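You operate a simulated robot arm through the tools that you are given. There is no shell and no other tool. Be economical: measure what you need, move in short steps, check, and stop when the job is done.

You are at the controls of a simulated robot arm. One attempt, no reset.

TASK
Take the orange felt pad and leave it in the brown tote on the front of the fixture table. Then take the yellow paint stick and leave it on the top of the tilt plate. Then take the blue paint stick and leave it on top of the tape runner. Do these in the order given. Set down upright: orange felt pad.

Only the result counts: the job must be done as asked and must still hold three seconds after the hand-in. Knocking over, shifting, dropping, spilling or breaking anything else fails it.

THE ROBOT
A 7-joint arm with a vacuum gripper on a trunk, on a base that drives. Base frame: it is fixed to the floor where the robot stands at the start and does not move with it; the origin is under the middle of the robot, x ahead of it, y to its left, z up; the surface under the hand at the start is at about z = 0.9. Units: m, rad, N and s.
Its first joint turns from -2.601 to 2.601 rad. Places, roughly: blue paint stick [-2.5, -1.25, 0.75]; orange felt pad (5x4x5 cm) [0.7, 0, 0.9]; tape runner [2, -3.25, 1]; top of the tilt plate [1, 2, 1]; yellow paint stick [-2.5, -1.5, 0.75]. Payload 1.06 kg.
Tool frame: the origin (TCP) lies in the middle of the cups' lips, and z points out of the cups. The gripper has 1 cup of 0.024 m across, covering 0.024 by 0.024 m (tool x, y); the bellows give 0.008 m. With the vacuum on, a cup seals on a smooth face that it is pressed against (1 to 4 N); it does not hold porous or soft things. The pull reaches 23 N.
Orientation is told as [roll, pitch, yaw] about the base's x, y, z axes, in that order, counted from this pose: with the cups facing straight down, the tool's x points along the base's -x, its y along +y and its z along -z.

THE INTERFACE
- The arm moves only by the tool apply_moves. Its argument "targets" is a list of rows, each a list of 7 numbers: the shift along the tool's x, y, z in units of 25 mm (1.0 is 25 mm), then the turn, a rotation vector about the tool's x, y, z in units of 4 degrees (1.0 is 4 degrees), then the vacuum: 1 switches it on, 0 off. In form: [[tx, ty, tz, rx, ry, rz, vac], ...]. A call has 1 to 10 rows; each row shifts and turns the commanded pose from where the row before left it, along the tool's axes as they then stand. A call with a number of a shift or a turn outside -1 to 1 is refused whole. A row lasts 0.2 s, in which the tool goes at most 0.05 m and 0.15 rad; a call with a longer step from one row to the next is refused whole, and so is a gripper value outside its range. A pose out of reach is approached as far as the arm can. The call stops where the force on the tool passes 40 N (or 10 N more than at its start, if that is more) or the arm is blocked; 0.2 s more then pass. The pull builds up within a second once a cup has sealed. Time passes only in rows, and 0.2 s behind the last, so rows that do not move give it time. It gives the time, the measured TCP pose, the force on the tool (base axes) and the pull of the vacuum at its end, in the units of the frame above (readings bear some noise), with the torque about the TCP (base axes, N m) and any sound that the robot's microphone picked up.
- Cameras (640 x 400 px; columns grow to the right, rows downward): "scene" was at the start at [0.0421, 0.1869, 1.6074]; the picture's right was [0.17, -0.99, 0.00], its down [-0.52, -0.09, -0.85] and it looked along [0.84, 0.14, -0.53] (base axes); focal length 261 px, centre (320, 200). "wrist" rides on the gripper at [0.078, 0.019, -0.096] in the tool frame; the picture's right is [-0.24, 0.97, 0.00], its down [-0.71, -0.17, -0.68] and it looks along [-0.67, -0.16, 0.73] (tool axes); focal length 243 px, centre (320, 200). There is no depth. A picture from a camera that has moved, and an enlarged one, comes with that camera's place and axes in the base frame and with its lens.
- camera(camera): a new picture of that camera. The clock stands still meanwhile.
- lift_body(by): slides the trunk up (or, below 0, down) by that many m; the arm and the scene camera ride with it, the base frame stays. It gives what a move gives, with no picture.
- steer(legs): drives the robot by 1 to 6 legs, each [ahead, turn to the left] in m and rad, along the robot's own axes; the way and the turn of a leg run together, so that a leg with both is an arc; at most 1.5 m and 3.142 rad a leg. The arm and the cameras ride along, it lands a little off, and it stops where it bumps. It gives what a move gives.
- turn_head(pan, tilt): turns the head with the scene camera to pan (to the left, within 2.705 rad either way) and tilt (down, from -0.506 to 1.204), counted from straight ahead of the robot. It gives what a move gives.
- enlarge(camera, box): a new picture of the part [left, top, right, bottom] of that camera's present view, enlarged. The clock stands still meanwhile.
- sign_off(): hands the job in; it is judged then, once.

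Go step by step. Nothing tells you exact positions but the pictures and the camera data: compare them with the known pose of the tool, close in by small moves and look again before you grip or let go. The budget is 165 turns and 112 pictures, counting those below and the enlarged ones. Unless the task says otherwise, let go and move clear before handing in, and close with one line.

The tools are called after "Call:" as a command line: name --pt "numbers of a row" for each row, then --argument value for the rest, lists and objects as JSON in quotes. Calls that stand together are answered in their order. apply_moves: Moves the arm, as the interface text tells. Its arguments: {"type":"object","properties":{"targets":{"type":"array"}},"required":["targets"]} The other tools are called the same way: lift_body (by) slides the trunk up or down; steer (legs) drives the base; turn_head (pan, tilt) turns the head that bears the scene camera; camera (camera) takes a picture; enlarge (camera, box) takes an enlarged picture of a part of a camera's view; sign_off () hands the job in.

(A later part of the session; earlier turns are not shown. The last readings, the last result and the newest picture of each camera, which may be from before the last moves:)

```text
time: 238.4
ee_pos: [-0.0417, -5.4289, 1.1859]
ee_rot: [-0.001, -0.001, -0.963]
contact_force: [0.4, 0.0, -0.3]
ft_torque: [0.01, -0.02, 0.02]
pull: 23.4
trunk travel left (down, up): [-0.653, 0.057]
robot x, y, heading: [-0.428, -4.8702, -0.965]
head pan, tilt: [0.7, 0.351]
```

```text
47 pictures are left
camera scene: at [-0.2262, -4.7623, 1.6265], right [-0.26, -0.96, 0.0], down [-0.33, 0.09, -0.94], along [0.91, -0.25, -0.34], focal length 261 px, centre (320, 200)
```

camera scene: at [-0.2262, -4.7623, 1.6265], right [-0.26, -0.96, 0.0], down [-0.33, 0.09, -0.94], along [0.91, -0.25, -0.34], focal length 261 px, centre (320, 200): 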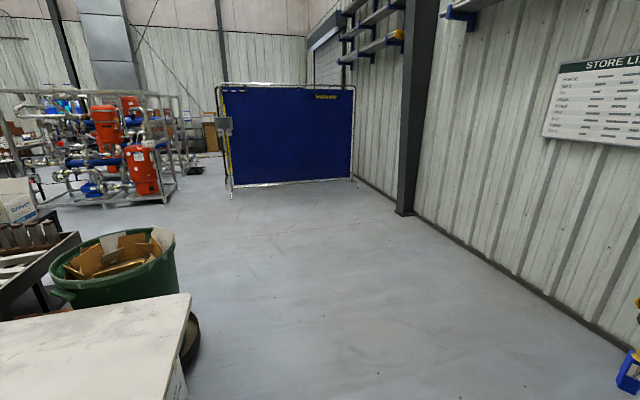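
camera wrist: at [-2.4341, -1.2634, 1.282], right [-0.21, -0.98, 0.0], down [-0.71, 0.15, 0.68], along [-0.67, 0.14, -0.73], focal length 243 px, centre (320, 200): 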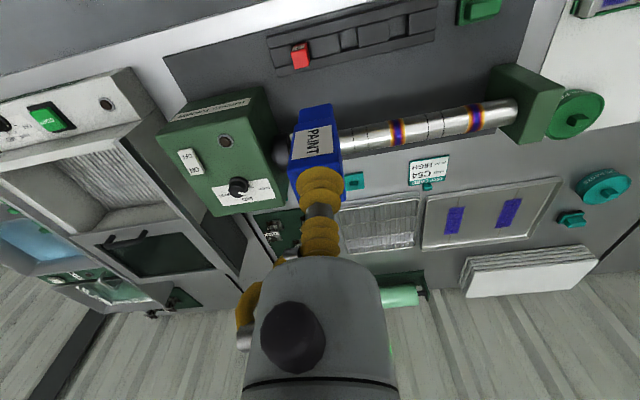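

The turn was blocked by something near the base. I need to see around it.

Call:
turn_head --pan -1.6 --tilt 0.9

Call:
camera --camera "scene"

Call:
turn_head --pan 2.2 --tilt 0.9

Call:
camera --camera "scene"

```text
time: 240.5
ee_pos: [-0.0422, -5.429, 1.1855]
ee_rot: [0.0, 0.0, -0.962]
contact_force: [0.7, -0.8, 0.0]
ft_torque: [-0.03, 0.0, 0.0]
pull: 22.8
trunk travel left (down, up): [-0.653, 0.057]
robot x, y, heading: [-0.4281, -4.8754, -0.967]
head pan, tilt: [-1.6, 0.901]
```

```text
46 pictures are left
camera scene: at [-0.3794, -4.7789, 1.5789], right [-0.54, 0.84, 0.0], down [0.66, 0.43, -0.62], along [-0.52, -0.34, -0.78], focal length 261 px, centre (320, 200)
```

scene: 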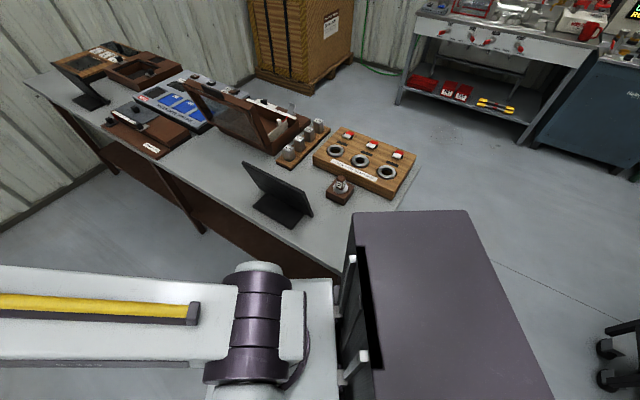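

```text
time: 243.6
ee_pos: [-0.0416, -5.4284, 1.1855]
ee_rot: [-0.001, -0.001, -0.963]
contact_force: [0.0, -0.2, -0.8]
ft_torque: [0.0, 0.01, -0.02]
pull: 22.7
trunk travel left (down, up): [-0.653, 0.057]
robot x, y, heading: [-0.4329, -4.8742, -0.967]
head pan, tilt: [2.201, 0.901]
```

```text
45 pictures are left
camera scene: at [-0.2911, -4.6666, 1.5789], right [0.94, -0.33, 0.0], down [-0.26, -0.74, -0.62], along [0.21, 0.59, -0.78], focal length 261 px, centre (320, 200)
```

scene: 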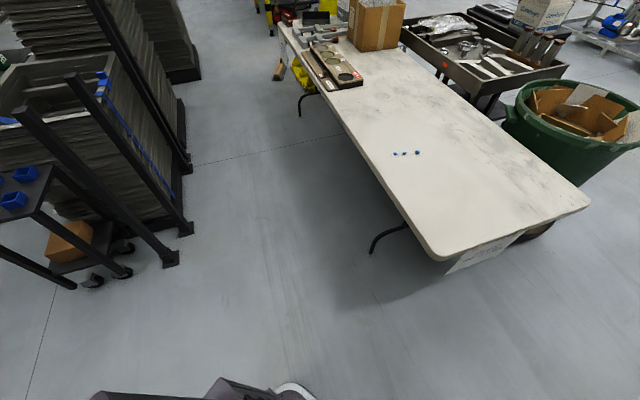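

The base touched the corner of a side table (about -0.7, -4.9). I will turn back a little, reverse, then leave at a better angle between the two tables.

Call:
steer --legs '[[0, -0.5], [-0.5, 0], [0, 0.57], [1.0, 0], [0, 0.8]]'

```text
time: 256.5
ee_pos: [0.8174, -5.2202, 1.1852]
ee_rot: [0.0, 0.0, -0.091]
contact_force: [-0.7, 0.9, -0.6]
ft_torque: [-0.01, 0.02, 0.03]
pull: 0.0
trunk travel left (down, up): [-0.653, 0.057]
robot x, y, heading: [0.1447, -5.1579, -0.098]
head pan, tilt: [2.201, 0.901]
```

The pull reads 0 — I must check whether the stick is still there.

Call:
camera --camera "wrist"

Call:
turn_head --pan 0.1 --tilt 0.8

Call:
camera --camera "scene"

```text
44 pictures are left
camera wrist: at [0.7403, -5.1954, 1.2818], right [0.32, 0.95, 0.0], down [0.69, -0.23, 0.69], along [0.65, -0.22, -0.73], focal length 243 px, centre (320, 200)
```

wrist: 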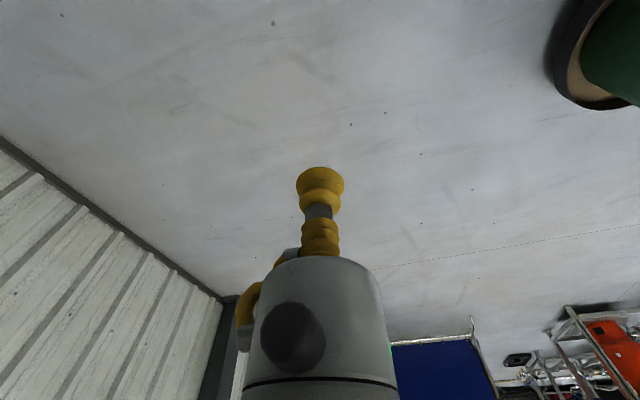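

```text
time: 258.5
ee_pos: [0.8161, -5.2212, 1.1859]
ee_rot: [-0.001, 0.001, -0.091]
contact_force: [-0.1, 0.4, 0.0]
ft_torque: [-0.02, 0.0, -0.01]
pull: 0.1
trunk travel left (down, up): [-0.653, 0.057]
robot x, y, heading: [0.1462, -5.1606, -0.095]
head pan, tilt: [0.099, 0.799]
```

```text
43 pictures are left
camera scene: at [0.1926, -4.9841, 1.5868], right [0.0, -1.0, 0.0], down [-0.72, 0.0, -0.7], along [0.7, 0.0, -0.72], focal length 261 px, centre (320, 200)
```

scene: 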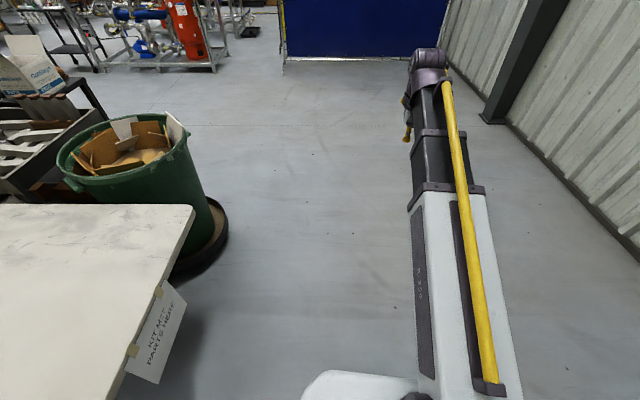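

The stick has fallen off during the drive. I will search the floor along the path of the hand.

Call:
turn_head --pan -0.9 --tilt 0.8

Call:
camera --camera "scene"

Call:
turn_head --pan 2.3 --tilt 0.8

Call:
camera --camera "scene"

Call:
turn_head --pan -2.5 --tilt 0.8

Call:
camera --camera "scene"

```text
time: 259.8
ee_pos: [0.8162, -5.2213, 1.1856]
ee_rot: [0.001, 0.0, -0.091]
contact_force: [-0.3, -0.5, -0.1]
ft_torque: [-0.01, -0.02, -0.02]
pull: 0.0
trunk travel left (down, up): [-0.653, 0.057]
robot x, y, heading: [0.1423, -5.1601, -0.098]
head pan, tilt: [-0.901, 0.799]
```

```text
42 pictures are left
camera scene: at [0.1559, -5.0522, 1.5868], right [-0.84, -0.54, 0.0], down [-0.39, 0.6, -0.7], along [0.38, -0.58, -0.72], focal length 261 px, centre (320, 200)
```

scene: 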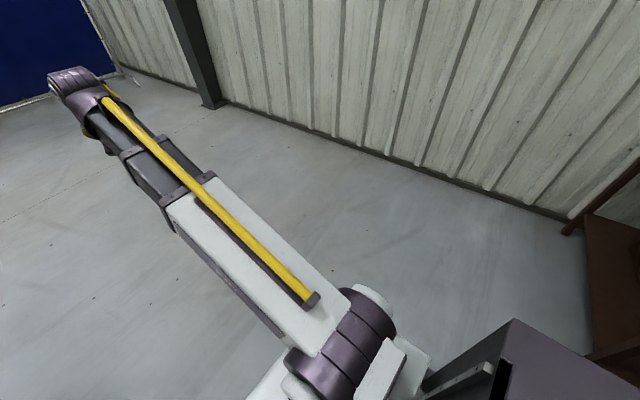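

```text
time: 262.5
ee_pos: [0.8165, -5.2217, 1.186]
ee_rot: [0.0, 0.002, -0.091]
contact_force: [-0.2, 0.2, 0.2]
ft_torque: [-0.02, -0.03, -0.01]
pull: 0.0
trunk travel left (down, up): [-0.653, 0.057]
robot x, y, heading: [0.1434, -5.159, -0.098]
head pan, tilt: [2.3, 0.799]
```

```text
41 pictures are left
camera scene: at [0.0642, -4.9195, 1.5868], right [0.81, 0.59, 0.0], down [0.42, -0.58, -0.7], along [-0.41, 0.56, -0.72], focal length 261 px, centre (320, 200)
```

scene: 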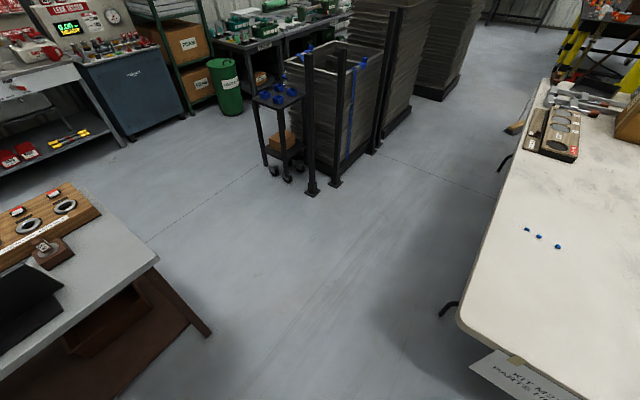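

```text
time: 266.3
ee_pos: [0.8161, -5.222, 1.1855]
ee_rot: [0.0, 0.001, -0.091]
contact_force: [0.8, 0.6, 0.2]
ft_torque: [-0.03, 0.01, -0.01]
pull: 0.0
trunk travel left (down, up): [-0.653, 0.057]
robot x, y, heading: [0.1416, -5.16, -0.097]
head pan, tilt: [-2.499, 0.799]
```

```text
40 pictures are left
camera scene: at [0.043, -5.0265, 1.5868], right [-0.52, 0.85, 0.0], down [0.61, 0.37, -0.7], along [-0.6, -0.36, -0.72], focal length 261 px, centre (320, 200)
```

scene: 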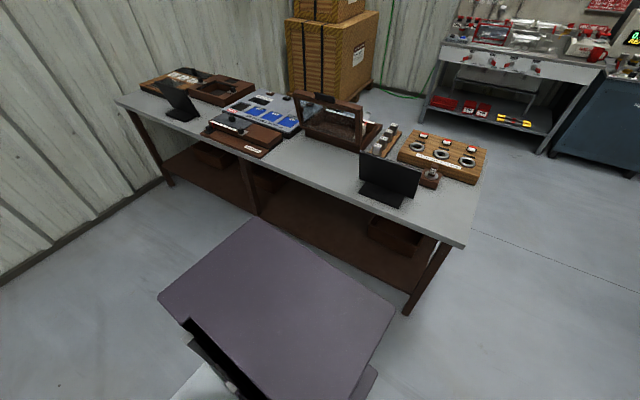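

Call:
turn_head --pan 0.9 --tilt 1.0

Call:
camera --camera "scene"

Call:
turn_head --pan -0.3 --tilt 1.1

Call:
camera --camera "scene"

```text
time: 269.2
ee_pos: [0.8166, -5.2219, 1.1855]
ee_rot: [0.001, 0.001, -0.09]
contact_force: [-0.3, 0.1, -0.5]
ft_torque: [0.0, -0.03, 0.03]
pull: 0.0
trunk travel left (down, up): [-0.653, 0.057]
robot x, y, heading: [0.141, -5.1618, -0.096]
head pan, tilt: [0.901, 1.0]
```

```text
39 pictures are left
camera scene: at [0.1603, -4.9343, 1.5717], right [0.72, -0.69, 0.0], down [-0.58, -0.61, -0.54], along [0.37, 0.39, -0.84], focal length 261 px, centre (320, 200)
```

scene: 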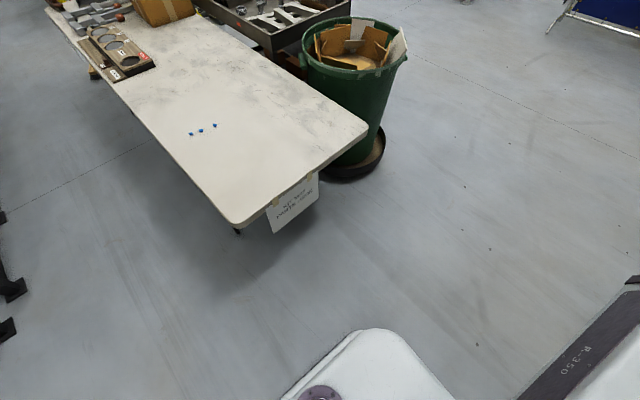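

```text
time: 270.6
ee_pos: [0.8158, -5.2214, 1.1858]
ee_rot: [0.0, -0.002, -0.09]
contact_force: [-0.5, 0.9, -0.2]
ft_torque: [0.0, -0.02, 0.03]
pull: 0.0
trunk travel left (down, up): [-0.653, 0.057]
robot x, y, heading: [0.1418, -5.1642, -0.1]
head pan, tilt: [-0.3, 1.1]
```

```text
38 pictures are left
camera scene: at [0.1702, -5.0088, 1.5651], right [-0.39, -0.92, 0.0], down [-0.82, 0.34, -0.45], along [0.42, -0.17, -0.89], focal length 261 px, centre (320, 200)
```

scene: 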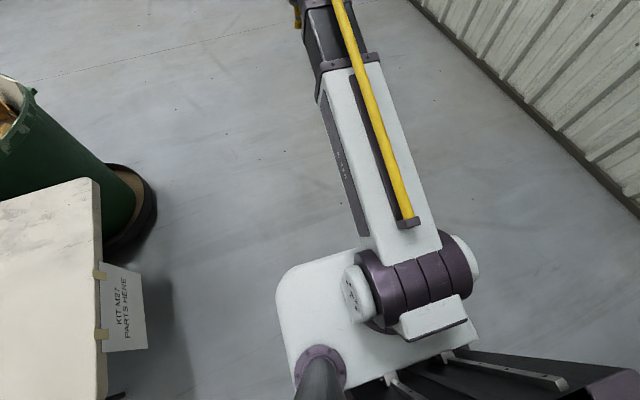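

The spot where the hand was when the turn was blocked is hidden behind the trunk. I will drive ahead 0.9 m and look back.

Call:
steer --legs '[[0.9, 0]]'

Call:
turn_head --pan 2.7 --tilt 0.6

Call:
camera --camera "scene"

Call:
turn_head --pan -2.7 --tilt 0.6

Call:
camera --camera "scene"

```text
time: 275.3
ee_pos: [1.7156, -5.3153, 1.1857]
ee_rot: [0.001, -0.001, -0.096]
contact_force: [-1.0, -0.4, 0.3]
ft_torque: [0.0, -0.01, -0.02]
pull: 0.1
trunk travel left (down, up): [-0.653, 0.057]
robot x, y, heading: [1.0397, -5.2482, -0.098]
head pan, tilt: [-0.3, 1.1]
```

```text
time: 277.9
ee_pos: [1.7175, -5.3147, 1.1857]
ee_rot: [-0.001, 0.0, -0.097]
contact_force: [-0.1, 0.6, 0.5]
ft_torque: [-0.01, 0.01, 0.03]
pull: 0.2
trunk travel left (down, up): [-0.653, 0.057]
robot x, y, heading: [1.041, -5.2497, -0.099]
head pan, tilt: [2.7, 0.6]
```

```text
37 pictures are left
camera scene: at [0.9375, -5.0271, 1.6037], right [0.52, 0.86, 0.0], down [0.48, -0.29, -0.83], along [-0.71, 0.43, -0.56], focal length 261 px, centre (320, 200)
```

scene: 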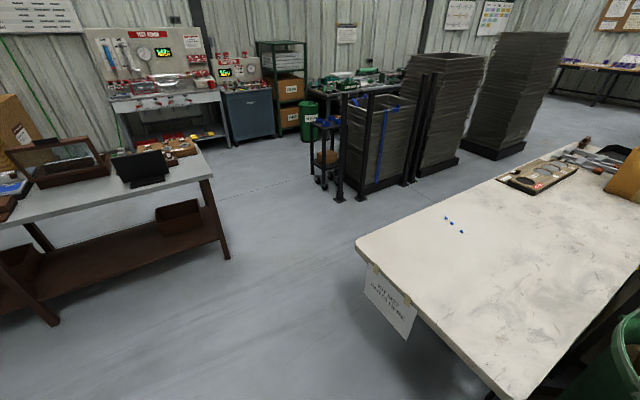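

```text
time: 282.1
ee_pos: [1.7169, -5.3134, 1.1845]
ee_rot: [0.001, 0.001, -0.096]
contact_force: [0.5, -0.5, 0.3]
ft_torque: [-0.01, 0.0, 0.0]
pull: 0.1
trunk travel left (down, up): [-0.653, 0.057]
robot x, y, heading: [1.0395, -5.2485, -0.099]
head pan, tilt: [-2.7, 0.6]
```

```text
36 pictures are left
camera scene: at [0.9299, -5.1024, 1.6037], right [-0.34, 0.94, 0.0], down [0.53, 0.19, -0.83], along [-0.78, -0.28, -0.56], focal length 261 px, centre (320, 200)
```

scene: 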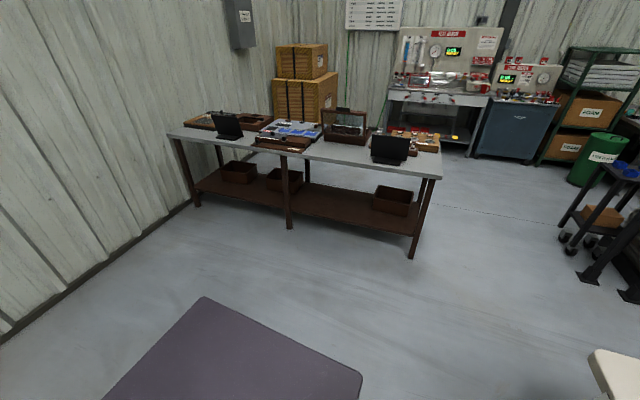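

No stick on the visible floor. I'll enlarge both the floor area and the cleaning bench in the distance.

Call:
enlarge --camera "scene" --box '[340, 200, 640, 400]'

Call:
turn_head --pan 2.4 --tilt 0.9

Call:
camera --camera "scene"

```text
2.00 times, centred on (490, 300) of scene
camera zoom: at [0.9299, -5.1024, 1.6037], right [-0.34, 0.94, 0.0], down [0.53, 0.19, -0.83], along [-0.78, -0.28, -0.56], focal length 522 px, centre (-20, 0)
```

zoom: 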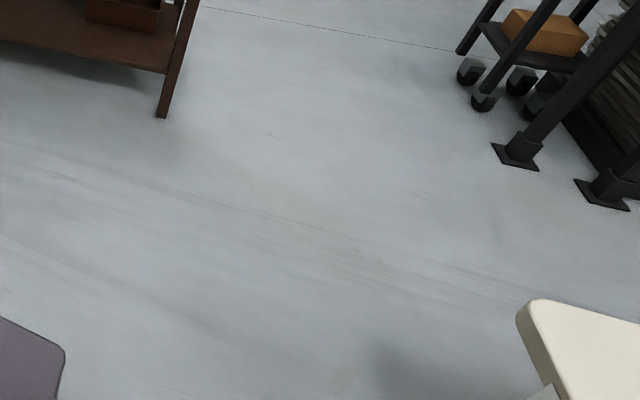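

```text
time: 286.1
ee_pos: [1.7165, -5.314, 1.1853]
ee_rot: [0.001, -0.001, -0.095]
contact_force: [0.2, 0.3, 0.3]
ft_torque: [-0.02, -0.02, 0.0]
pull: 0.1
trunk travel left (down, up): [-0.653, 0.057]
robot x, y, heading: [1.0456, -5.2503, -0.094]
head pan, tilt: [2.4, 0.901]
```

```text
34 pictures are left
camera scene: at [0.9629, -5.0164, 1.5789], right [0.75, 0.67, 0.0], down [0.52, -0.58, -0.62], along [-0.41, 0.46, -0.78], focal length 261 px, centre (320, 200)
```

scene: 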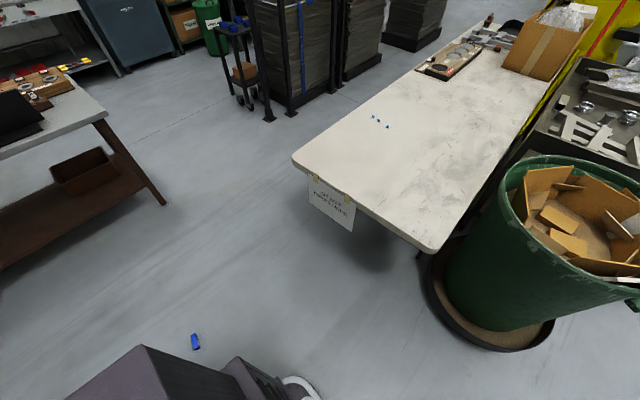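

Found: the blue stick lies on the floor at about (0.28, -5.26). I will turn round to face it and lower the trunk.

Call:
steer --legs '[[0, 3.12]]'

Call:
turn_head --pan 0.2 --tilt 1.0

Call:
camera --camera "scene"

Call:
lift_body --by -0.4

Call:
camera --camera "wrist"

```text
time: 293.9
ee_pos: [0.3669, -5.1842, 1.1857]
ee_rot: [0.001, 0.0, 3.051]
contact_force: [0.3, -0.2, -0.1]
ft_torque: [0.0, 0.01, -0.01]
pull: 0.1
trunk travel left (down, up): [-0.653, 0.057]
robot x, y, heading: [1.0397, -5.25, 3.05]
head pan, tilt: [2.4, 0.901]
```

```text
time: 296.0
ee_pos: [0.3675, -5.1842, 1.1854]
ee_rot: [-0.001, 0.0, 3.048]
contact_force: [0.0, 0.3, -0.1]
ft_torque: [0.02, -0.02, 0.0]
pull: 0.1
trunk travel left (down, up): [-0.653, 0.057]
robot x, y, heading: [1.0418, -5.2467, 3.046]
head pan, tilt: [0.201, 1.0]
```

```text
33 pictures are left
camera scene: at [1.0001, -5.4273, 1.5717], right [-0.11, 0.99, 0.0], down [0.84, 0.09, -0.54], along [-0.54, -0.06, -0.84], focal length 261 px, centre (320, 200)
```

scene: 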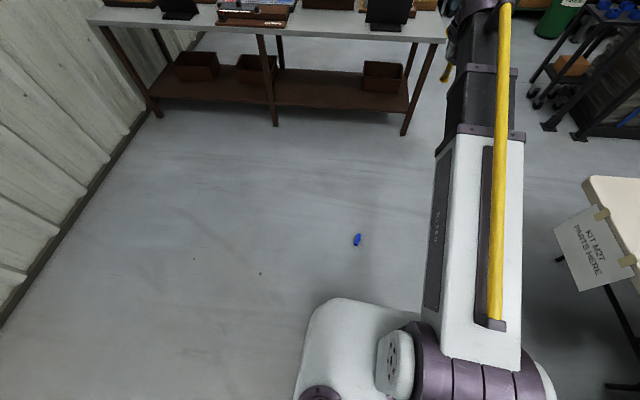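

```text
time: 299.8
ee_pos: [0.3678, -5.185, 0.7858]
ee_rot: [-0.003, -0.001, 3.05]
contact_force: [-0.7, -0.5, -0.1]
ft_torque: [-0.03, 0.01, -0.01]
pull: 0.1
trunk travel left (down, up): [-0.253, 0.457]
robot x, y, heading: [1.0411, -5.2482, 3.048]
head pan, tilt: [0.201, 1.0]
```

```text
32 pictures are left
camera wrist: at [0.4432, -5.2103, 0.8818], right [-0.32, -0.95, 0.0], down [-0.69, 0.24, 0.69], along [-0.65, 0.22, -0.73], focal length 243 px, centre (320, 200)
```

wrist: 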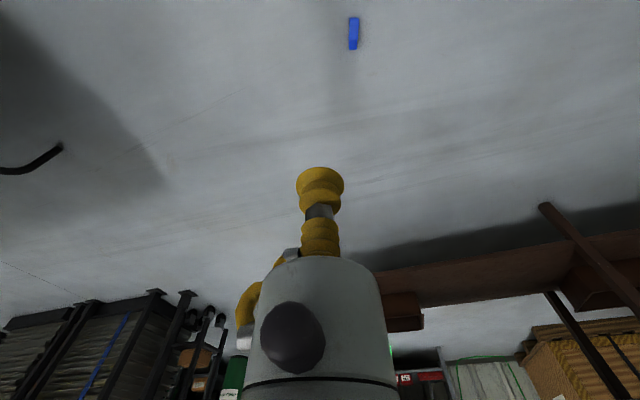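

Both cameras agree: stick at about (0.283, -5.266). Moving above it and going lower.

Call:
apply_moves --pt "-0.77 0.885 0 0 0 0 0" --pt "-0.77 0.885 0 0 0 0 0" --pt "-0.77 0.885 0 0 0 0 0" --pt "-0.77 0.885 0 0 0 0 0" --pt "0 0 0 0 0 0 0"

Call:
lift_body --by -0.25

Call:
apply_moves --pt "0 0 1 0 0 0 0" --pt "0 0 1 0 0 0 0" --pt "0 0 1 0 0 0 0" --pt "0 0 1 0 0 0 0" --pt "0 0 1 0 0 0 0" --pt "0 0 1 0 0 0 0" --pt "0 0 1 0 0 0 0" --pt "0 0 1 0 0 0 0" --pt "0 0 1 0 0 0 0" --pt "0 0 1 0 0 0 0"

Call:
camera --camera "wrist"

```text
time: 301.0
ee_pos: [0.283, -5.265, 0.7841]
ee_rot: [0.001, -0.001, 3.048]
contact_force: [0.4, -0.6, 0.8]
ft_torque: [-0.01, -0.01, -0.01]
pull: 0.1
trunk travel left (down, up): [-0.253, 0.457]
robot x, y, heading: [1.0413, -5.2467, 3.049]
head pan, tilt: [0.201, 1.0]
```

```text
time: 303.6
ee_pos: [0.2814, -5.2653, 0.5363]
ee_rot: [-0.002, -0.001, 3.047]
contact_force: [-0.1, -0.5, -0.6]
ft_torque: [0.0, 0.01, -0.02]
pull: 0.1
trunk travel left (down, up): [-0.003, 0.707]
robot x, y, heading: [1.044, -5.2461, 3.046]
head pan, tilt: [0.201, 1.0]
```

```text
time: 305.8
ee_pos: [0.2834, -5.2651, 0.2852]
ee_rot: [0.0, 0.001, 3.05]
contact_force: [0.0, -0.4, -0.3]
ft_torque: [0.01, -0.01, 0.01]
pull: 0.0
trunk travel left (down, up): [-0.003, 0.707]
robot x, y, heading: [1.0431, -5.2485, 3.043]
head pan, tilt: [0.201, 1.0]
```

```text
31 pictures are left
camera wrist: at [0.3587, -5.291, 0.3813], right [-0.32, -0.95, 0.0], down [-0.69, 0.24, 0.69], along [-0.65, 0.22, -0.73], focal length 243 px, centre (320, 200)
```

wrist: 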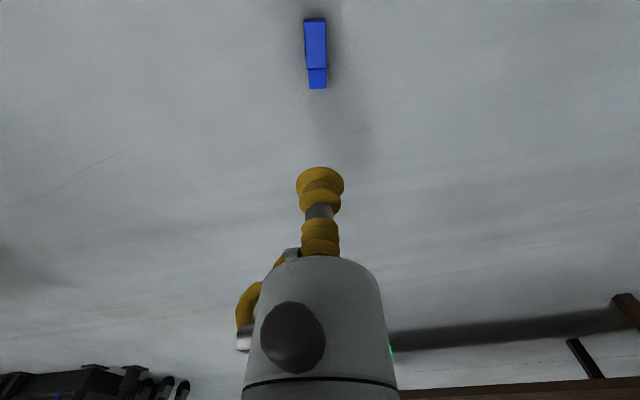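

Call:
enlarge --camera "wrist" --box '[256, 0, 384, 100]'

```text
4.00 times, centred on (320, 50) of wrist
camera zoom: at [0.3587, -5.291, 0.3813], right [-0.32, -0.95, 0.0], down [-0.69, 0.24, 0.69], along [-0.65, 0.22, -0.73], focal length 970 px, centre (320, 800)
```

zoom: 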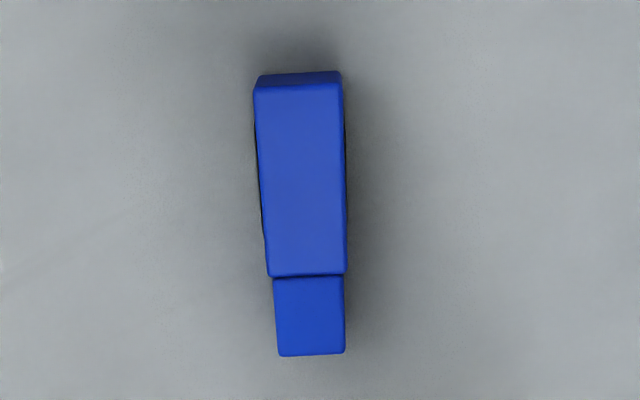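

The stick lies flat with a blank smooth face up, body centre near (0.293, -5.265). I will align and descend.

Call:
apply_moves --pt "0.3 -0.07 1 0 0 0 0" --pt "0 0 1 0 0 0 0" --pt "0 0 1 0 0 0 0" --pt "0 0 1 0 0 0 0" --pt "0 0 1 0 0 0 0" --pt "0 0 1 0 0 0 0" --pt "0 0 1 0 0 0 0" --pt "0 0 1 0 0 0 1" --pt "0 0 0 0 0 0 1"

Call:
enlarge --camera "wrist" --box '[240, 80, 400, 180]'

```text
time: 307.8
ee_pos: [0.2892, -5.2635, 0.0838]
ee_rot: [-0.001, 0.0, 3.049]
contact_force: [-1.0, -0.5, 0.1]
ft_torque: [-0.03, 0.02, 0.01]
pull: 0.0
trunk travel left (down, up): [-0.003, 0.707]
robot x, y, heading: [1.0397, -5.2474, 3.048]
head pan, tilt: [0.201, 1.0]
```

```text
4.00 times, centred on (320, 130) of wrist
camera zoom: at [0.3658, -5.2904, 0.1813], right [-0.32, -0.95, 0.0], down [-0.69, 0.24, 0.69], along [-0.65, 0.22, -0.73], focal length 970 px, centre (320, 480)
```

zoom: 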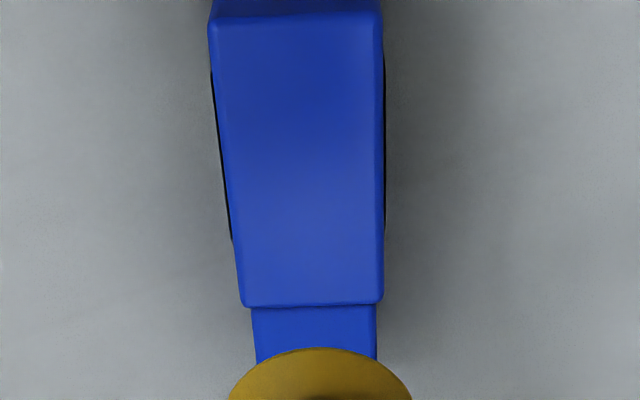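

Call:
apply_moves --pt "0 0 1 0 0 0 1" --pt "0 0 0.6 0 0 0 1" --pt "0 0 0.2 0 0 0 1" --pt "0 0 0.15 0 0 0 1" --pt "0 0 0 0 0 0 1"

```text
time: 309.0
ee_pos: [0.29, -5.2625, 0.0365]
ee_rot: [0.0, 0.0, 3.049]
contact_force: [-0.3, 0.2, -0.1]
ft_torque: [-0.03, -0.02, 0.0]
pull: 0.1
trunk travel left (down, up): [-0.003, 0.707]
robot x, y, heading: [1.0421, -5.2462, 3.049]
head pan, tilt: [0.201, 1.0]
```

Call:
apply_moves --pt "0 0 0.12 0 0 0 1" --pt "0 0 0.12 0 0 0 1" --pt "0 0 0 0 0 0 1" --pt "0 0 0 0 0 0 1"

```text
time: 310.0
ee_pos: [0.2893, -5.2652, 0.0313]
ee_rot: [0.0, -0.001, 3.049]
contact_force: [0.4, -0.2, 0.4]
ft_torque: [0.0, 0.02, 0.01]
pull: 22.6
trunk travel left (down, up): [-0.003, 0.707]
robot x, y, heading: [1.0419, -5.2468, 3.05]
head pan, tilt: [0.201, 1.0]
```

Sealed again. Lifting, then raising the trunk back up.

Call:
apply_moves --pt "0 0 -0.3 0 0 0 1" --pt "0 0 -1 0 0 0 1" --pt "0 0 -1 0 0 0 1" --pt "0 0 -1 0 0 0 1" --pt "0 0 -1 0 0 0 1" --pt "0 0 -1 0 0 0 1" --pt "0 0 -1 0 0 0 1" --pt "0 0 -1 0 0 0 1" --pt "0 0 -1 0 0 0 1" --pt "0 0 -1 0 0 0 1"

Call:
lift_body --by 0.65

Call:
apply_moves --pt "0.4 0 -1 0 0 0 1" --pt "0.4 0 -1 0 0 0 1" --pt "0.4 0 -1 0 0 0 1" --pt "0.4 0 -1 0 0 0 1" --pt "0.4 0 -1 0 0 0 1" --pt "0.4 0 -1 0 0 0 1" --pt "0 0 -1 0 0 0 1" --pt "0 0 -1 0 0 0 1" --pt "0 0 -1 0 0 0 1" --pt "0 0 0 0 0 0 1"

Call:
camera --camera "wrist"

```text
time: 312.2
ee_pos: [0.2905, -5.264, 0.264]
ee_rot: [-0.001, -0.001, 3.049]
contact_force: [0.2, 0.2, -0.5]
ft_torque: [-0.01, -0.03, 0.02]
pull: 23.2
trunk travel left (down, up): [-0.003, 0.707]
robot x, y, heading: [1.0392, -5.2452, 3.045]
head pan, tilt: [0.201, 1.0]
```

```text
refused: 0.65 is not a number from -0.4 to 0.4
```

```text
time: 314.4
ee_pos: [0.3513, -5.2687, 0.487]
ee_rot: [-0.001, -0.002, 3.048]
contact_force: [-1.0, -0.4, -0.9]
ft_torque: [0.04, -0.03, -0.03]
pull: 23.3
trunk travel left (down, up): [-0.003, 0.707]
robot x, y, heading: [1.0446, -5.2474, 3.047]
head pan, tilt: [0.201, 1.0]
```

```text
28 pictures are left
camera wrist: at [0.426, -5.2955, 0.5845], right [-0.32, -0.95, 0.0], down [-0.69, 0.24, 0.68], along [-0.65, 0.22, -0.73], focal length 243 px, centre (320, 200)
```

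wrist: 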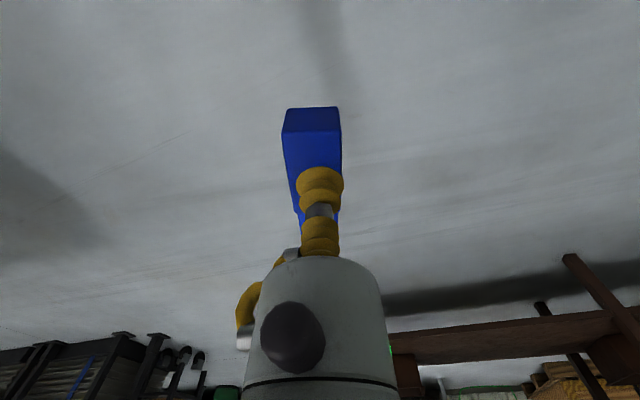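

Call:
lift_body --by 0.4

Call:
lift_body --by 0.25

Call:
steer --legs '[[0, -1.3], [0, -1.35]]'

Call:
turn_head --pan 0.4 --tilt 0.4

Call:
camera --camera "scene"

```text
time: 318.2
ee_pos: [0.3499, -5.2701, 0.8881]
ee_rot: [0.001, -0.003, 3.048]
contact_force: [-0.5, -0.8, 0.2]
ft_torque: [0.01, -0.03, 0.0]
pull: 22.8
trunk travel left (down, up): [-0.403, 0.307]
robot x, y, heading: [1.0425, -5.2493, 3.044]
head pan, tilt: [0.201, 1.0]
```

```text
time: 320.8
ee_pos: [0.3499, -5.2694, 1.1371]
ee_rot: [-0.002, 0.001, 3.049]
contact_force: [0.1, -0.2, -1.1]
ft_torque: [0.02, 0.01, 0.02]
pull: 23.1
trunk travel left (down, up): [-0.653, 0.057]
robot x, y, heading: [1.0435, -5.2472, 3.049]
head pan, tilt: [0.201, 1.0]
```

```text
time: 327.7
ee_pos: [1.6436, -4.9059, 1.1374]
ee_rot: [0.002, -0.001, 0.391]
contact_force: [-0.2, -0.3, 0.0]
ft_torque: [0.0, -0.02, -0.03]
pull: 23.3
trunk travel left (down, up): [-0.653, 0.057]
robot x, y, heading: [1.0428, -5.2483, 0.391]
head pan, tilt: [0.201, 1.0]
```

```text
time: 328.7
ee_pos: [1.6447, -4.9059, 1.1372]
ee_rot: [-0.002, 0.0, 0.394]
contact_force: [0.5, -0.1, -0.9]
ft_torque: [0.0, -0.02, 0.0]
pull: 23.5
trunk travel left (down, up): [-0.653, 0.057]
robot x, y, heading: [1.0446, -5.2465, 0.393]
head pan, tilt: [0.4, 0.4]
```

```text
27 pictures are left
camera scene: at [0.9998, -5.0404, 1.6219], right [0.71, -0.7, 0.0], down [-0.27, -0.28, -0.92], along [0.65, 0.65, -0.39], focal length 261 px, centre (320, 200)
```

scene: 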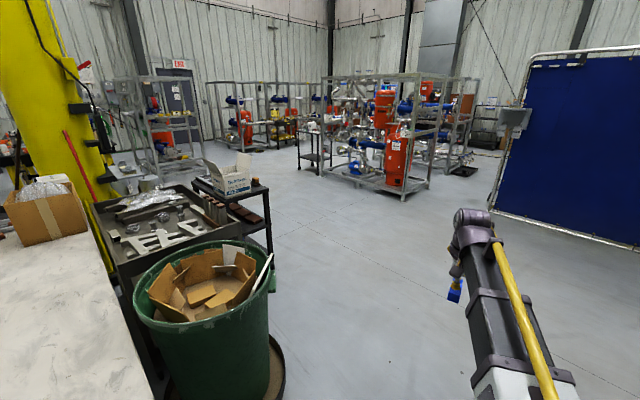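

Call:
enlarge --camera "scene" --box '[170, 130, 298, 270]'

```text
2.86 times, centred on (234, 200) of scene
camera zoom: at [0.9998, -5.0404, 1.6219], right [0.71, -0.7, 0.0], down [-0.27, -0.28, -0.92], along [0.65, 0.65, -0.39], focal length 745 px, centre (566, 200)
```

zoom: 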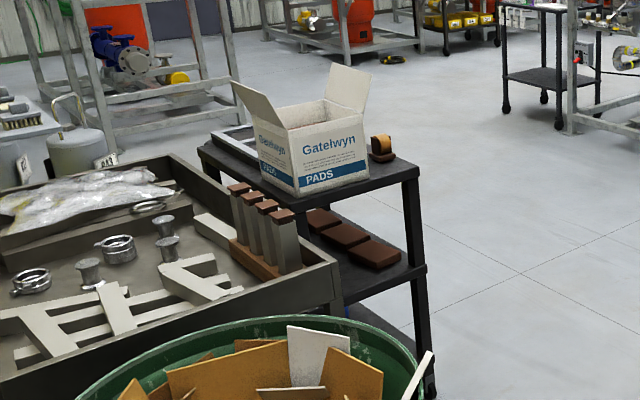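

The tape runner is the small dispenser on the cart corner at about (1.99, -3.34), beside the open box. I will approach from the free corner, going around the bin.

Call:
steer --legs '[[0, -0.19], [1.45, 0], [0, 1.0], [0, 0.57]]'

Call:
turn_head --pan 0.3 --tilt 0.45

Call:
camera --camera "scene"

```text
time: 340.8
ee_pos: [2.2577, -4.3017, 1.1388]
ee_rot: [-0.003, -0.001, 1.766]
contact_force: [0.4, 0.0, -0.5]
ft_torque: [-0.02, 0.0, -0.01]
pull: 23.1
trunk travel left (down, up): [-0.653, 0.057]
robot x, y, heading: [2.4728, -4.9612, 1.764]
head pan, tilt: [0.4, 0.4]
```

```text
time: 341.5
ee_pos: [2.2573, -4.3007, 1.1371]
ee_rot: [-0.002, 0.001, 1.765]
contact_force: [-0.1, -0.1, -1.4]
ft_torque: [0.01, 0.0, -0.01]
pull: 22.8
trunk travel left (down, up): [-0.653, 0.057]
robot x, y, heading: [2.4736, -4.9604, 1.765]
head pan, tilt: [0.3, 0.45]
```

```text
25 pictures are left
camera scene: at [2.2709, -4.9528, 1.6173], right [0.88, 0.47, 0.0], down [0.21, -0.38, -0.9], along [-0.43, 0.79, -0.44], focal length 261 px, centre (320, 200)
```

scene: 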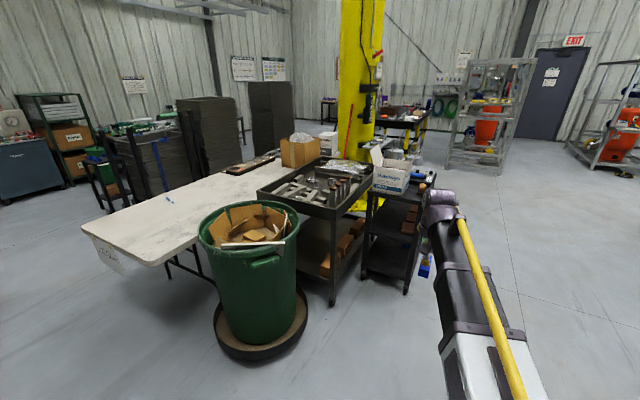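

Call:
steer --legs '[[0.85, 0]]'

Call:
turn_head --pan 0.15 --tilt 0.7

Call:
camera --camera "scene"

Call:
camera --camera "wrist"

```text
time: 345.9
ee_pos: [2.0956, -3.475, 1.1371]
ee_rot: [-0.002, 0.001, 1.768]
contact_force: [-0.2, 0.4, -0.1]
ft_torque: [0.0, 0.01, 0.01]
pull: 23.1
trunk travel left (down, up): [-0.653, 0.057]
robot x, y, heading: [2.3139, -4.1348, 1.765]
head pan, tilt: [0.3, 0.45]
```

```text
time: 346.7
ee_pos: [2.0953, -3.4749, 1.1383]
ee_rot: [-0.003, 0.0, 1.768]
contact_force: [0.5, 0.1, -0.5]
ft_torque: [0.01, 0.02, 0.0]
pull: 23.3
trunk travel left (down, up): [-0.653, 0.057]
robot x, y, heading: [2.3111, -4.1339, 1.767]
head pan, tilt: [0.15, 0.7]
```

```text
24 pictures are left
camera scene: at [2.1251, -4.1279, 1.5951], right [0.94, 0.34, 0.0], down [0.22, -0.61, -0.77], along [-0.26, 0.72, -0.64], focal length 261 px, centre (320, 200)
```

scene: 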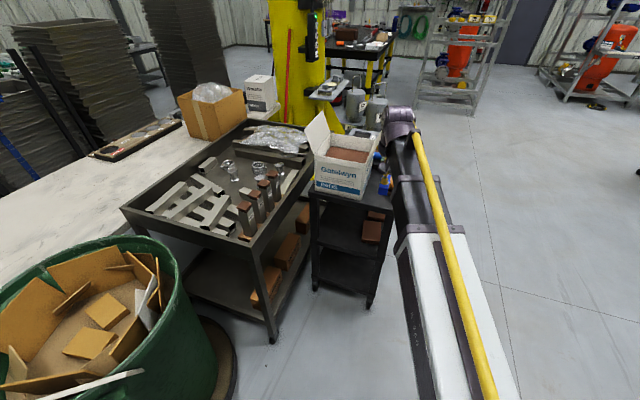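

```text
23 pictures are left
camera wrist: at [2.0918, -3.5558, 1.2343], right [-1.0, 0.04, 0.0], down [0.03, 0.73, 0.69], along [0.03, 0.68, -0.73], focal length 243 px, centre (320, 200)
```

wrist: 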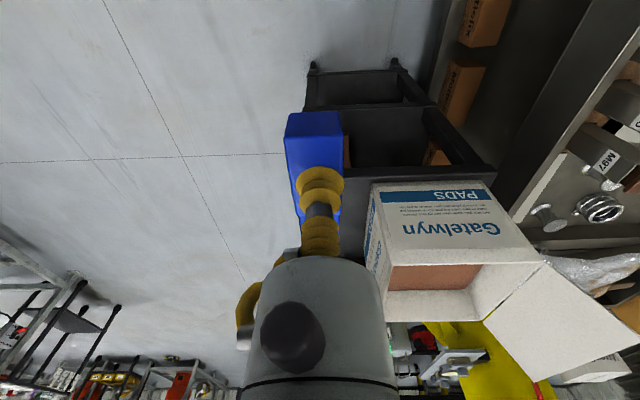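

Call:
enlarge --camera "scene" --box '[300, 130, 428, 230]'

```text
4.00 times, centred on (364, 180) of scene
camera zoom: at [2.1251, -4.1279, 1.5951], right [0.94, 0.34, 0.0], down [0.22, -0.61, -0.77], along [-0.26, 0.72, -0.64], focal length 1043 px, centre (144, 280)
```

zoom: 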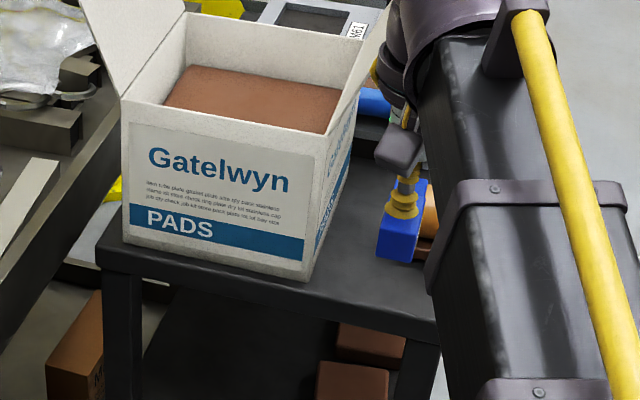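

The runner is hidden behind the hand and stick. I will shift the arm 0.2 m to the robot's right to get a clear view.

Call:
apply_moves --pt "0.3 -1 0 0 0 0 1" --pt "0.3 -1 0 0 0 0 1" --pt "0.2 -1 0 0 0 0 1" --pt "0 -1 0 0 0 0 1" --pt "0 -1 0 0 0 0 1" --pt "0 -1 0 0 0 0 1" --pt "0 -1 0 0 0 0 1" --pt "0 -1 0 0 0 0 1" --pt "0 0 0 0 0 0 1"

Call:
enlarge --camera "scene" --box '[320, 140, 448, 240]'

Call:
camera --camera "wrist"

```text
time: 348.7
ee_pos: [2.2974, -3.4562, 1.1377]
ee_rot: [-0.002, -0.001, 1.767]
contact_force: [1.3, -0.2, 0.4]
ft_torque: [-0.02, 0.02, -0.01]
pull: 23.0
trunk travel left (down, up): [-0.653, 0.057]
robot x, y, heading: [2.3133, -4.1312, 1.766]
head pan, tilt: [0.15, 0.7]
```

```text
4.00 times, centred on (384, 190) of scene
camera zoom: at [2.1253, -4.1279, 1.5951], right [0.94, 0.34, 0.0], down [0.22, -0.61, -0.76], along [-0.26, 0.72, -0.64], focal length 1043 px, centre (64, 240)
```

zoom: 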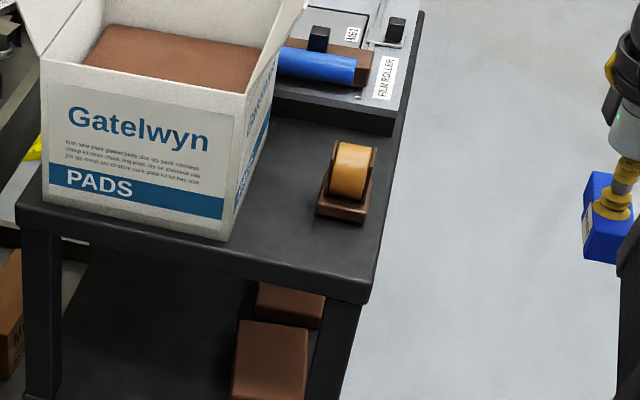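

```text
20 pictures are left
camera wrist: at [2.2925, -3.5363, 1.2346], right [-1.0, 0.04, 0.0], down [0.03, 0.73, 0.69], along [0.03, 0.68, -0.73], focal length 243 px, centre (320, 200)
```

wrist: 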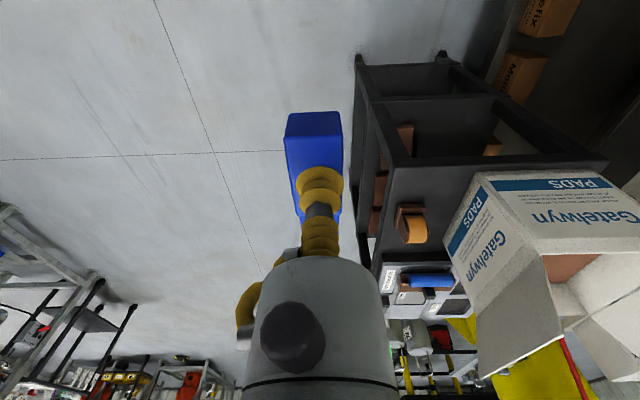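

Call:
enlarge --camera "wrist" --box '[372, 180, 468, 260]'

Call:
enlarge --camera "scene" --box '[384, 160, 432, 200]'

```text
5.00 times, centred on (420, 220) of wrist
camera zoom: at [2.2925, -3.5363, 1.2346], right [-1.0, 0.04, 0.0], down [0.03, 0.73, 0.69], along [0.03, 0.68, -0.73], focal length 1213 px, centre (-180, 100)
```

zoom: 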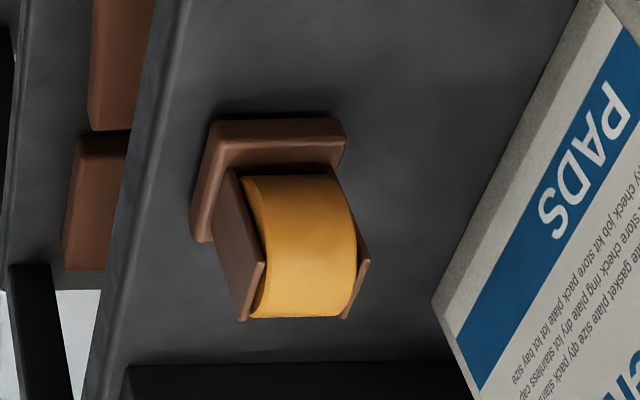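

```text
10.00 times, centred on (408, 180) of scene
camera zoom: at [2.1253, -4.1279, 1.5951], right [0.94, 0.34, 0.0], down [0.22, -0.61, -0.76], along [-0.26, 0.72, -0.64], focal length 2607 px, centre (-560, 400)
```

zoom: 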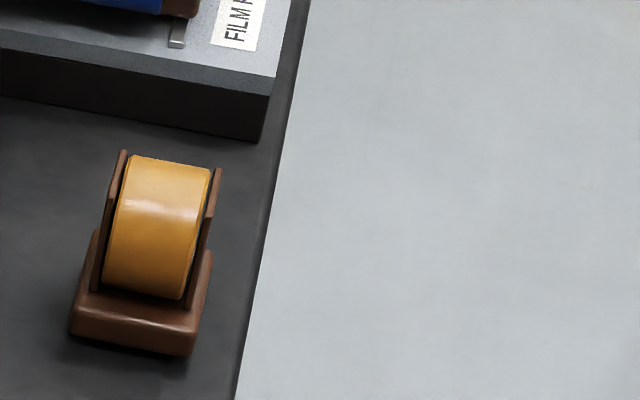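

The tape runner is the small brown holder with the orange roll; triangulation puts its top at about (2.105, -3.111, 0.91), roll axis along x. I will drive 0.2 m closer, then turn the tool about 93° so the stick lies across both side cheeks.

Call:
steer --legs '[[0.2, 0]]'

Call:
apply_moves --pt "0 0 0 0 0 -1 1" --pt "0 0 0 0 0 -1 1" --pt "0 0 0 0 0 -1 1" --pt "0 0 0 0 0 -1 1" --pt "0 0 0 0 0 -1 1" --pt "0 0 0 0 0 -1 1" --pt "0 0 0 0 0 -1 1" --pt "0 0 0 0 0 -1 1"

Call:
apply_moves --pt "0 0 0 0 0 -1 1" --pt "0 0 0 0 0 -1 1" --pt "0 0 0 0 0 -1 1" --pt "0 0 0 0 0 -1 1" --pt "0 0 0 0 0 -1 1" --pt "0 0 0 0 0 -1 1" --pt "0 0 0 0 0 -1 1" --pt "0 0 0 0 0 -1 1"

Call:
apply_moves --pt "0 0 0 0 0 -1 1" --pt "0 0 0 0 0 -1 1" --pt "0 0 0 0 0 -1 1" --pt "0 0 0 0 0 -1 1" --pt "0 0 0 0 0 -1 1" --pt "0 0 0 0 0 -1 1" --pt "0 0 0 0 0 -1 1" --pt "0 0 0 0 0 0 1"

Call:
camera --camera "wrist"

```text
time: 350.3
ee_pos: [2.2586, -3.2598, 1.1374]
ee_rot: [-0.002, -0.001, 1.765]
contact_force: [-0.9, -0.2, -0.9]
ft_torque: [-0.02, -0.03, -0.01]
pull: 22.6
trunk travel left (down, up): [-0.653, 0.057]
robot x, y, heading: [2.2721, -3.9364, 1.763]
head pan, tilt: [0.15, 0.7]
```

```text
time: 352.1
ee_pos: [2.2591, -3.2605, 1.1377]
ee_rot: [0.0, 0.0, 2.324]
contact_force: [-0.3, -0.2, -1.5]
ft_torque: [-0.02, -0.01, 0.01]
pull: 23.5
trunk travel left (down, up): [-0.653, 0.057]
robot x, y, heading: [2.2747, -3.9377, 1.764]
head pan, tilt: [0.15, 0.7]
```

```text
time: 353.9
ee_pos: [2.2584, -3.2605, 1.138]
ee_rot: [-0.001, 0.003, 2.885]
contact_force: [-0.2, -0.7, -0.1]
ft_torque: [-0.03, 0.03, -0.01]
pull: 23.4
trunk travel left (down, up): [-0.653, 0.057]
robot x, y, heading: [2.2753, -3.9367, 1.76]
head pan, tilt: [0.15, 0.7]
```

```text
time: 355.7
ee_pos: [2.2574, -3.2599, 1.1388]
ee_rot: [0.0, 0.001, -2.91]
contact_force: [1.2, 0.6, -0.7]
ft_torque: [-0.03, 0.02, -0.01]
pull: 23.0
trunk travel left (down, up): [-0.653, 0.057]
robot x, y, heading: [2.273, -3.9388, 1.759]
head pan, tilt: [0.15, 0.7]
```

```text
17 pictures are left
camera wrist: at [2.3383, -3.2604, 1.2348], right [-0.01, -1.0, 0.0], down [-0.73, 0.0, 0.68], along [-0.68, 0.0, -0.73], focal length 243 px, centre (320, 200)
```

wrist: 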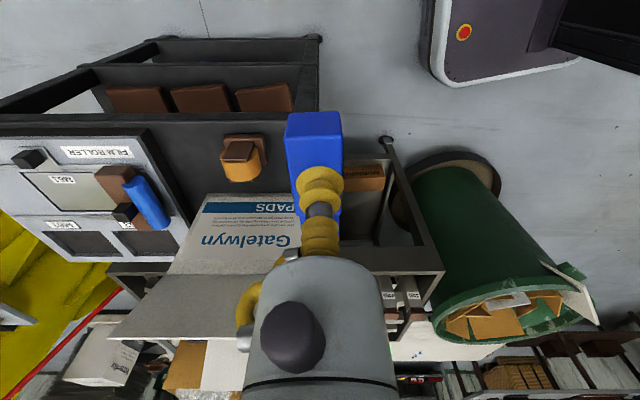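

Call:
enlarge --camera "wrist" --box '[202, 120, 298, 195]'

```text
5.33 times, centred on (250, 158) of wrist
camera zoom: at [2.3383, -3.2604, 1.2348], right [-0.01, -1.0, 0.0], down [-0.73, 0.0, 0.68], along [-0.68, 0.0, -0.73], focal length 1294 px, centre (693, 427)
```

zoom: 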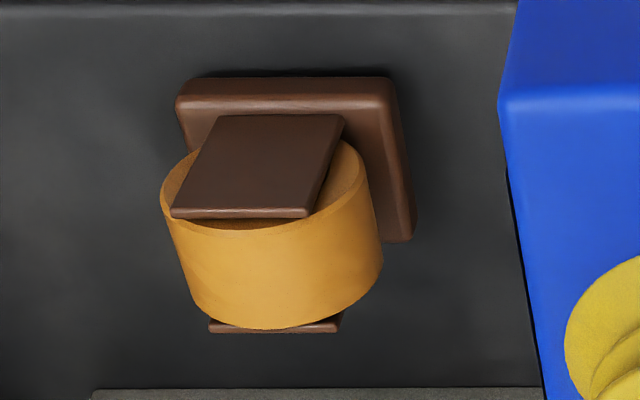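

From this angle I can measure the runner well: cheek tops at z ≈ 0.921, y centre -3.1275, x 2.086–2.128, with the roll top slightly higher. I will move over (2.103, -3.129) and check.

Call:
apply_moves --pt "-0.687 -0.931 0 0 0 0 1" --pt "-0.687 -0.931 0 0 0 0 1" --pt "-0.687 -0.931 0 0 0 0 1" --pt "-0.687 -0.931 0 0 0 0 1" --pt "-0.687 -0.931 0 0 0 0 1" --pt "-0.687 -0.931 0 0 0 0 1" --pt "-0.687 -0.931 0 0 0 0 1" --pt "0 0 0 0 0 0 1"

Call:
apply_moves --pt "0 0 0.7 0 0 0 1" --pt "0 0 0.7 0 0 0 1" --pt "0 0 0.7 0 0 0 1" --pt "0 0 0.7 0 0 0 1" --pt "0 0 0.7 0 0 0 1" --pt "0 0 0.7 0 0 0 1" --pt "0 0 0 0 0 0 1"

Call:
camera --camera "wrist"

Call:
enlarge --camera "scene" --box '[340, 160, 468, 260]'

```text
time: 357.5
ee_pos: [2.104, -3.1278, 1.1385]
ee_rot: [0.0, 0.002, -2.912]
contact_force: [-0.1, 0.5, 0.0]
ft_torque: [0.0, 0.02, 0.0]
pull: 22.5
trunk travel left (down, up): [-0.653, 0.057]
robot x, y, heading: [2.2748, -3.9395, 1.754]
head pan, tilt: [0.15, 0.7]
```

```text
time: 359.1
ee_pos: [2.1046, -3.1282, 1.0336]
ee_rot: [-0.001, 0.002, -2.911]
contact_force: [-0.3, -0.4, -0.7]
ft_torque: [0.02, 0.0, 0.02]
pull: 22.5
trunk travel left (down, up): [-0.653, 0.057]
robot x, y, heading: [2.2755, -3.9345, 1.758]
head pan, tilt: [0.15, 0.7]
```

```text
15 pictures are left
camera wrist: at [2.1835, -3.1292, 1.1291], right [-0.01, -1.0, 0.0], down [-0.73, 0.01, 0.68], along [-0.68, 0.01, -0.73], focal length 243 px, centre (320, 200)
```

wrist: 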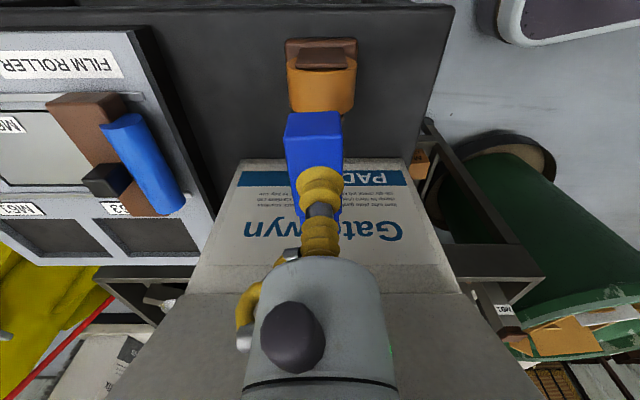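

```text
4.00 times, centred on (404, 210) of scene
camera zoom: at [2.0868, -3.9313, 1.5951], right [0.94, 0.34, 0.0], down [0.22, -0.61, -0.76], along [-0.26, 0.72, -0.64], focal length 1043 px, centre (-16, 160)
```

zoom: 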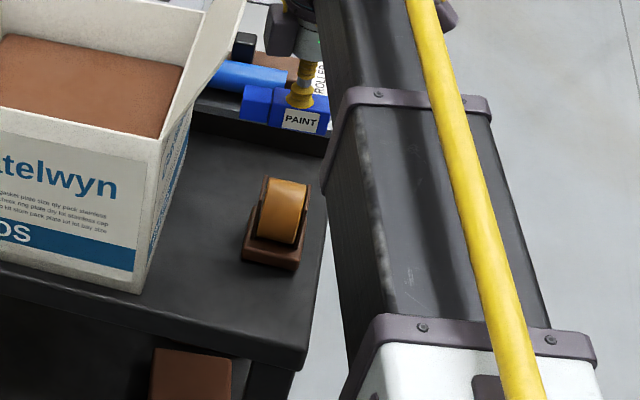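

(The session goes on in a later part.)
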